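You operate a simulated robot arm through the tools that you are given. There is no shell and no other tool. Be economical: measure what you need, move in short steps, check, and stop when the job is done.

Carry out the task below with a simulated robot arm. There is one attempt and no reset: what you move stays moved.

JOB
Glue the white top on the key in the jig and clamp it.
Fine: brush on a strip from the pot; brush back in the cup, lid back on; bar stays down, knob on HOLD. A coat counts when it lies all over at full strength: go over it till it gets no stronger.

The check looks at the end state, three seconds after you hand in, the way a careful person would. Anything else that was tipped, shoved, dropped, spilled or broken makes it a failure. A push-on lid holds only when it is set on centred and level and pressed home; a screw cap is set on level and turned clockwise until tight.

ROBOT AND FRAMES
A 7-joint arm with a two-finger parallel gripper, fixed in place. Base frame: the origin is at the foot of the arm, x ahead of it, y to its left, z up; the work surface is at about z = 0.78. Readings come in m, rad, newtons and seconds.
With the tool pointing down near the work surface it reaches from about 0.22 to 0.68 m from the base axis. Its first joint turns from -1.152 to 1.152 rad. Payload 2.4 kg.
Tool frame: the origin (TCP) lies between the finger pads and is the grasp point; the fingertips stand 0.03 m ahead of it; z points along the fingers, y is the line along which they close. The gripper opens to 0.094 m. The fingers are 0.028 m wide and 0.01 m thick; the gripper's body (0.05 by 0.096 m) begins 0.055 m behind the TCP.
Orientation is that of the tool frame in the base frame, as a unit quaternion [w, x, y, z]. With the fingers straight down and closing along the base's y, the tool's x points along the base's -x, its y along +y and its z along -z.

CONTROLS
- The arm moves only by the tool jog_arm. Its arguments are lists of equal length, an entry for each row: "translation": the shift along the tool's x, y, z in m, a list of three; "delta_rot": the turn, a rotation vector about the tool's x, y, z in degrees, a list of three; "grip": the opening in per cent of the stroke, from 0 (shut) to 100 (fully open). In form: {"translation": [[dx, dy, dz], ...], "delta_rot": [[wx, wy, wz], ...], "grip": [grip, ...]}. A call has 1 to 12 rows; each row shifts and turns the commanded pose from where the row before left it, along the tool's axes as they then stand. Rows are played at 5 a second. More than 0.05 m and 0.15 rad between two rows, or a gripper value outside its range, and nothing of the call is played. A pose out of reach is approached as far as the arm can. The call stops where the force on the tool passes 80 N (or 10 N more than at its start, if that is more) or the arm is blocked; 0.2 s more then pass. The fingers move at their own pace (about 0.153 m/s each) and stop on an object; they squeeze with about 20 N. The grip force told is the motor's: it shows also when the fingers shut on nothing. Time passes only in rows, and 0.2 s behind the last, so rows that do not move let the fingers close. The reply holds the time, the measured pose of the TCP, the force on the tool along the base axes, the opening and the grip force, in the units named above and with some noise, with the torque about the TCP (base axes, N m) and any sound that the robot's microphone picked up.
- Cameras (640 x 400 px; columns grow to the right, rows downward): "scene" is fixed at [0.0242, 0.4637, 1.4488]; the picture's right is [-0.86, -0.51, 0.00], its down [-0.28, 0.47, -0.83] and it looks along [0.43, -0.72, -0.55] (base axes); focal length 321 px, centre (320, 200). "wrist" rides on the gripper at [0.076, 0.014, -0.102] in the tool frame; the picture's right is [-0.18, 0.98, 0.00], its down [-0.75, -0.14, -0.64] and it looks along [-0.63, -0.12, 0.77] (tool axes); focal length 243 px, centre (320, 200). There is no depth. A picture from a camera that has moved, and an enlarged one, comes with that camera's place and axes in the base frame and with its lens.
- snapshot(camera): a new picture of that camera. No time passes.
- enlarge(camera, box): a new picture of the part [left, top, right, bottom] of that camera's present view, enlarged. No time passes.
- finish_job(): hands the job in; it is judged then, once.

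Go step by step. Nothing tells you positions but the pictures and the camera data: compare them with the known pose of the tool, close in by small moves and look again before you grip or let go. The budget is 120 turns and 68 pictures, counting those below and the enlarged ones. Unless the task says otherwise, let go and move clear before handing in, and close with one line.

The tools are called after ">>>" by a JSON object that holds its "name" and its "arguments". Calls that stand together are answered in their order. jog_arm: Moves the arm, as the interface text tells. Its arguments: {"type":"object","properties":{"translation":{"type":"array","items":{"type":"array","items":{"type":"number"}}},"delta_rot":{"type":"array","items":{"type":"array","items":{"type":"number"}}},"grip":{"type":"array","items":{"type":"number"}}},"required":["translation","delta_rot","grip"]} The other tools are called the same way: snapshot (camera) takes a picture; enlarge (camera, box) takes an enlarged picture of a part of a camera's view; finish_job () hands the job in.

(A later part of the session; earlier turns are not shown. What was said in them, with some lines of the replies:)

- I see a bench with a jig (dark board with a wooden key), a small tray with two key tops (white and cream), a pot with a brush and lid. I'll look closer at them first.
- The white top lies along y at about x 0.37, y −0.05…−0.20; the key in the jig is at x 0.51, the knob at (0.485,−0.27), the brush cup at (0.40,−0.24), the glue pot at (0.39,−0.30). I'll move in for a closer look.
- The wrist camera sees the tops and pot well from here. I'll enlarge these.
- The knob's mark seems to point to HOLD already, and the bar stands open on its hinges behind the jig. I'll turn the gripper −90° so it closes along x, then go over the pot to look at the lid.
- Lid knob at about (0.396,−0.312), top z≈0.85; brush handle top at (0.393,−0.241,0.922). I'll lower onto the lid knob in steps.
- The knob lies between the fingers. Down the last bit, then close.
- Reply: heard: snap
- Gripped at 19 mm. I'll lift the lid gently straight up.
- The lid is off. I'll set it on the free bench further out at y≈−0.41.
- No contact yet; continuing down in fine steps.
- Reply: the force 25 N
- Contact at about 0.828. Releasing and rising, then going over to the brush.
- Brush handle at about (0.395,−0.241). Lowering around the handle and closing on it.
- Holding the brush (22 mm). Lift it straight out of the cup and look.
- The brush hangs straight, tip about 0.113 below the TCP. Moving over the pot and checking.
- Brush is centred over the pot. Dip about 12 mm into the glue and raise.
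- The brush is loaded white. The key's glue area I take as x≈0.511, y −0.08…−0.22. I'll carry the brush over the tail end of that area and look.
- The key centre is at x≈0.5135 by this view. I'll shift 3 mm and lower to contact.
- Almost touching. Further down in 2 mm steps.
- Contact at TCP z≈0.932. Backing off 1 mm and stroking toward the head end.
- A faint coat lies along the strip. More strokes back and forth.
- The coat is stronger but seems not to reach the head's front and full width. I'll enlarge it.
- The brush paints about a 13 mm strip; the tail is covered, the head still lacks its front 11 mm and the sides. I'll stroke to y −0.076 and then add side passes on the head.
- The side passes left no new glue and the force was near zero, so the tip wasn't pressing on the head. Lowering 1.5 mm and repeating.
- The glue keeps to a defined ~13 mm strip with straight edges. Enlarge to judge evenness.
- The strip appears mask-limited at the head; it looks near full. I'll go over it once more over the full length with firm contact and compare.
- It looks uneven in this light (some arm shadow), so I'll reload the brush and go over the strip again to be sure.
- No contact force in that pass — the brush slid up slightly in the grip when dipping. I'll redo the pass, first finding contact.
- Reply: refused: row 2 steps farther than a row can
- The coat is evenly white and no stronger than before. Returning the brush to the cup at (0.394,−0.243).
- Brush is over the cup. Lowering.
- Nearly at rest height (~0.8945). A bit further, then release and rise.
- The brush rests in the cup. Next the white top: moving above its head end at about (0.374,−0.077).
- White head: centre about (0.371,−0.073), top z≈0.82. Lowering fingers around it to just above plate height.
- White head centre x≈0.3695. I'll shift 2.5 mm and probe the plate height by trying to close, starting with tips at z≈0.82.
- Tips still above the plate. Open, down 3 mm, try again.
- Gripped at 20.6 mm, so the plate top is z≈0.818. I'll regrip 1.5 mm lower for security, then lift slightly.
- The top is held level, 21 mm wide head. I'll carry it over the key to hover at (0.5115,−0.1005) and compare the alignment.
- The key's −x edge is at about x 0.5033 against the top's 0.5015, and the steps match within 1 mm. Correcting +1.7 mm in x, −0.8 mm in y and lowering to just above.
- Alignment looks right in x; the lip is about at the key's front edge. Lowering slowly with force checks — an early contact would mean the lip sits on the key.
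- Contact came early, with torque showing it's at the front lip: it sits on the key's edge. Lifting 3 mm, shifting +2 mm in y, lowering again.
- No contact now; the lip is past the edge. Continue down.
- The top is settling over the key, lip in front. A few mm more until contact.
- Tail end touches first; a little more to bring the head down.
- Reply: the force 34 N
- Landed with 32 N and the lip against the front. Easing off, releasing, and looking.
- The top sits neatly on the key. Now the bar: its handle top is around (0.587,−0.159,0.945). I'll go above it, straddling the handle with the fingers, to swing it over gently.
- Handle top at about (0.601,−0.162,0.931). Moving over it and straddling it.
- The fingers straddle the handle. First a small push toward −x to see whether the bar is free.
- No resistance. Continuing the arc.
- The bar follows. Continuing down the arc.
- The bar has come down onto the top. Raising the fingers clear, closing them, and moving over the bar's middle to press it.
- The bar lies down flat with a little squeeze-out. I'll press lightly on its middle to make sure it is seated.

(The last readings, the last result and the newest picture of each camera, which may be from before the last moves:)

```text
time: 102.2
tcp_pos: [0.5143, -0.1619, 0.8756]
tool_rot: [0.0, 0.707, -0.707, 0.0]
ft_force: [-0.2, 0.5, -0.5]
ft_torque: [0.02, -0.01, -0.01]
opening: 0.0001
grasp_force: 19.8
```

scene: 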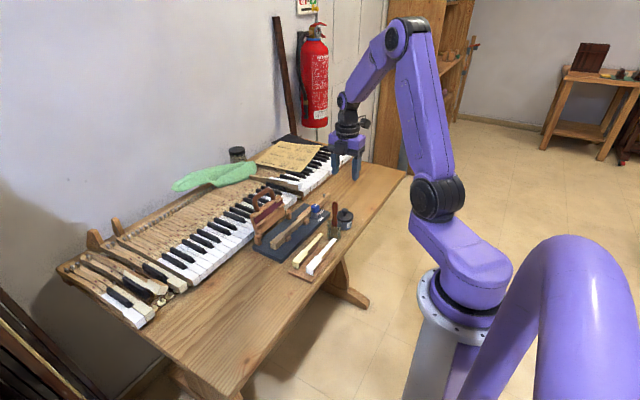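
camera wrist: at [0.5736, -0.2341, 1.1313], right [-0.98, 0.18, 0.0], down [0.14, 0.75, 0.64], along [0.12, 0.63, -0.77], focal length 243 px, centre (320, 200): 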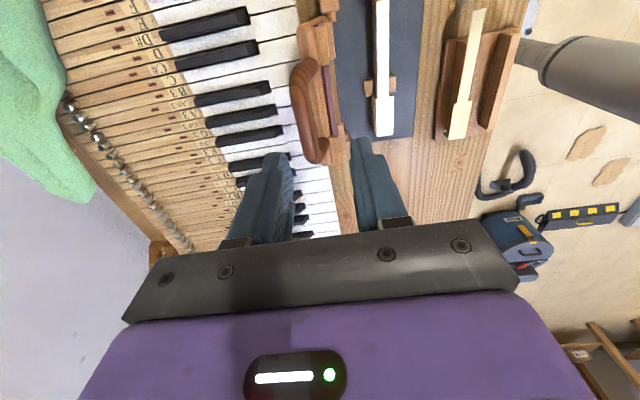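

>>> {"name": "jog_arm", "arguments": {"translation": [[0, 0, 0.002], [0, 0, 0.002], [0, 0, 0.002], [0, 0, 0]], "delta_rot": [[0, 0, 0], [0, 0, 0], [0, 0, 0], [0, 0, 0]], "grip": [0, 0, 0, 0]}}

```text
time: 103.2
tcp_pos: [0.5141, -0.1613, 0.8724]
tool_rot: [-0.001, 0.707, -0.707, 0.001]
ft_force: [-13.3, 3.5, 38.7]
ft_torque: [0.14, 0.26, 0.04]
opening: 0.0
grasp_force: 20.2
```

The bar takes 39 N firmly, and the knob's mark points to HOLD. Rising and going for the lid.

>>> {"name": "jog_arm", "arguments": {"translation": [[0, 0, -0.03], [0, 0, -0.05], [0, 0, -0.05], [0.042, 0.0197, 0], [0.042, 0.0197, 0], [0.042, 0.0197, 0], [0.042, 0.0197, 0], [0.042, 0.0197, 0], [0.0421, 0.0199, 0], [0, 0, 0], [0, 0, 0]], "delta_rot": [[0, 0, 0], [0, 0, 0], [0, 0, 0], [0, 0, 0], [0, 0, 0], [0, 0, 0], [0, 0, 0], [0, 0, 0], [0, 0, 0], [0, 0, 0], [0, 0, 0]], "grip": [0, 0, 0, 30, 50, 50, 50, 50, 50, 50, 50]}}

```text
time: 105.6
tcp_pos: [0.3964, -0.4147, 0.9995]
tool_rot: [0.0, -0.707, 0.707, 0.0]
ft_force: [0.1, -0.3, 0.2]
ft_torque: [0.02, 0.04, 0.0]
opening: 0.047
grasp_force: 0.1
```

>>> {"name": "jog_arm", "arguments": {"translation": [[-0.0013, 0.0005, 0.04], [0, 0, 0.04], [0, 0, 0.04], [0, 0, 0.035], [0, 0, 0.016], [0, 0, 0], [0, 0, 0], [0, 0, 0], [0, 0, 0]], "delta_rot": [[0, 0, 0], [0, 0, 0], [0, 0, 0], [0, 0, 0], [0, 0, 0], [0, 0, 0], [0, 0, 0], [0, 0, 0], [0, 0, 0]], "grip": [50, 50, 50, 50, 50, 50, 0, 0, 0]}}

```text
time: 107.6
tcp_pos: [0.3956, -0.4117, 0.8275]
tool_rot: [0.0, 0.707, -0.707, 0.0]
ft_force: [-0.3, 0.1, -0.4]
ft_torque: [-0.01, -0.03, 0.03]
opening: 0.0199
grasp_force: 19.4
```

Lid gripped. Lifting and carrying it back above the pot.

>>> {"name": "jog_arm", "arguments": {"translation": [[0, 0, -0.02], [0, 0, -0.04], [0, 0, -0.04], [-0.033, 0, 0], [-0.033, 0, 0], [-0.034, 0, 0], [0, 0, 0.03], [0, 0, 0.02], [0, 0, 0]], "delta_rot": [[0, 0, 0], [0, 0, 0], [0, 0, 0], [0, 0, 0], [0, 0, 0], [0, 0, 0], [0, 0, 0], [0, 0, 0], [0, 0, 0]], "grip": [0, 0, 0, 0, 0, 0, 0, 0, 0]}}

>>> {"name": "enlarge", "arguments": {"camera": "scene", "box": [310, 170, 370, 230]}}

```text
time: 109.6
tcp_pos: [0.3976, -0.3118, 0.8788]
tool_rot: [0.0, -0.707, 0.707, 0.0]
ft_force: [0.7, -0.7, 0.8]
ft_torque: [0.02, -0.03, -0.02]
opening: 0.0198
grasp_force: 20.1
```

```text
6.67 times, centred on (340, 200) of scene
camera zoom: at [0.0242, 0.4637, 1.4488], right [-0.86, -0.51, 0.0], down [-0.28, 0.47, -0.83], along [0.43, -0.72, -0.55], focal length 2143 px, centre (187, 200)
```

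zoom: 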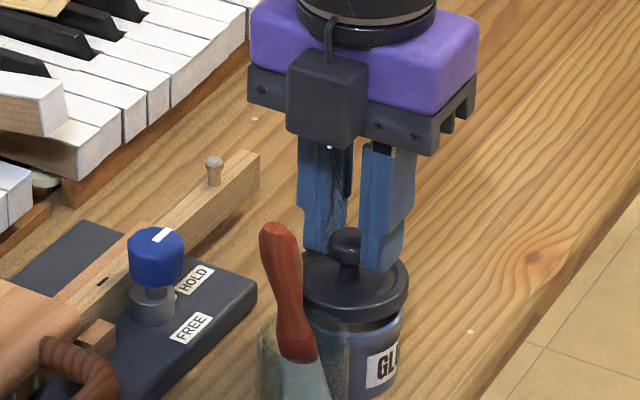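

Lid is over the pot, level. Lowering slowly and pressing home.

>>> {"name": "jog_arm", "arguments": {"translation": [[0, 0.001, 0.005], [0, 0, 0.004], [0, 0, 0.002], [0, 0, 0.002], [0, 0, 0]], "delta_rot": [[0, 0, 0], [0, 0, 0], [0, 0, 0], [0, 0, 0], [0, 0, 0]], "grip": [0, 0, 0, 0, 0]}}

```text
time: 110.8
tcp_pos: [0.3942, -0.3123, 0.8665]
tool_rot: [0.0, -0.707, 0.707, 0.0]
ft_force: [-0.2, 0.6, 0.0]
ft_torque: [0.01, 0.05, 0.01]
opening: 0.0199
grasp_force: 20.0
```

>>> {"name": "jog_arm", "arguments": {"translation": [[0, 0, 0.0015], [0, 0, 0.0015], [0, 0, 0.001], [0, 0, 0]], "delta_rot": [[0, 0, 0], [0, 0, 0], [0, 0, 0], [0, 0, 0]], "grip": [0, 0, 0, 0]}}

```text
time: 111.8
tcp_pos: [0.3958, -0.3118, 0.862]
tool_rot: [-0.001, 0.707, -0.707, 0.001]
ft_force: [-1.1, 5.2, 24.5]
ft_torque: [0.17, 0.04, -0.08]
opening: 0.0195
grasp_force: 20.1
heard: snap
```

Heard the snap at 24 N: the lid is home. Releasing and moving clear.

>>> {"name": "jog_arm", "arguments": {"translation": [[0, 0, -0.001], [0, 0, 0], [0, 0, 0], [0, 0, -0.03], [0, 0, -0.04], [0, 0, -0.05], [0, 0, -0.05], [0.03, 0, -0.03], [0, 0, 0]], "delta_rot": [[0, 0, 0], [0, 0, 0], [0, 0, 0], [0, 0, 0], [0, 0, 0], [0, 0, 0], [0, 0, 0], [0, 0, 0], [0, 0, 0]], "grip": [0, 50, 50, 50, 50, 50, 50, 50, 50]}}

>>> {"name": "enlarge", "arguments": {"camera": "scene", "box": [255, 170, 375, 270]}}

```text
time: 113.8
tcp_pos: [0.396, -0.3434, 1.0624]
tool_rot: [0.0, -0.707, 0.707, -0.001]
ft_force: [0.6, 0.0, -0.1]
ft_torque: [0.01, -0.02, -0.03]
opening: 0.0469
grasp_force: 0.0
```

```text
4.00 times, centred on (315, 220) of scene
camera zoom: at [0.0242, 0.4637, 1.4488], right [-0.86, -0.51, 0.0], down [-0.28, 0.47, -0.83], along [0.43, -0.72, -0.55], focal length 1286 px, centre (340, 120)
```

zoom: 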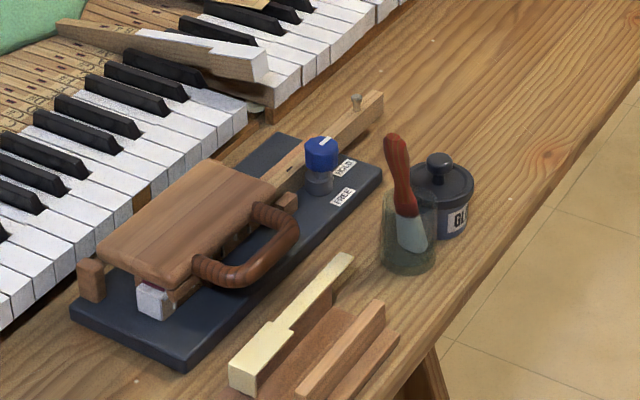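

Everything is in place; one last close look at the knob and the clamped top.

>>> {"name": "enlarge", "arguments": {"camera": "scene", "box": [325, 198, 349, 222]}}

>>> {"name": "enlarge", "arguments": {"camera": "scene", "box": [270, 200, 350, 250]}}

```text
16.00 times, centred on (337, 210) of scene
camera zoom: at [0.0242, 0.4637, 1.4488], right [-0.86, -0.51, 0.0], down [-0.28, 0.47, -0.83], along [0.43, -0.72, -0.55], focal length 5143 px, centre (48, 40)
```

zoom: 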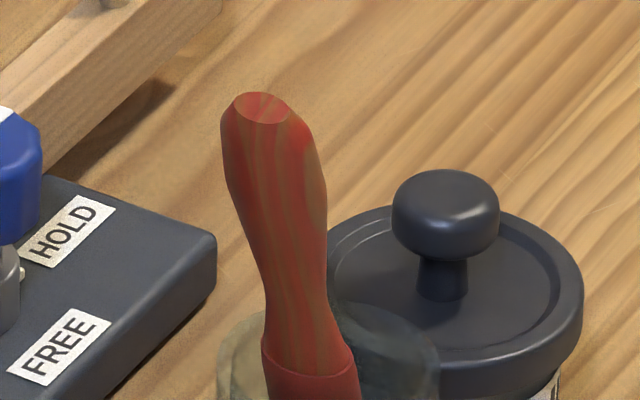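

```text
8.00 times, centred on (310, 225) of scene
camera zoom: at [0.0242, 0.4637, 1.4488], right [-0.86, -0.51, 0.0], down [-0.28, 0.47, -0.83], along [0.43, -0.72, -0.55], focal length 2572 px, centre (400, 0)
```

zoom: 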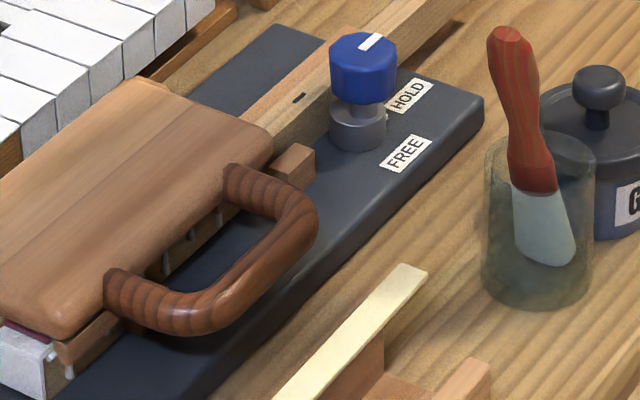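

The top is on the key with the bar down on it. The mark points to HOLD, the lid is pressed home and the brush is in its cup. The arm is clear, so I'm handing in.

>>> {"name": "finish_job", "arguments": {}}

```text
The job is handed in.
```

I glued the white top onto the key in the jig and clamped it: the bar is down, the knob is on HOLD (where it already stood), the brush is in its cup and the lid is snapped on the pot.
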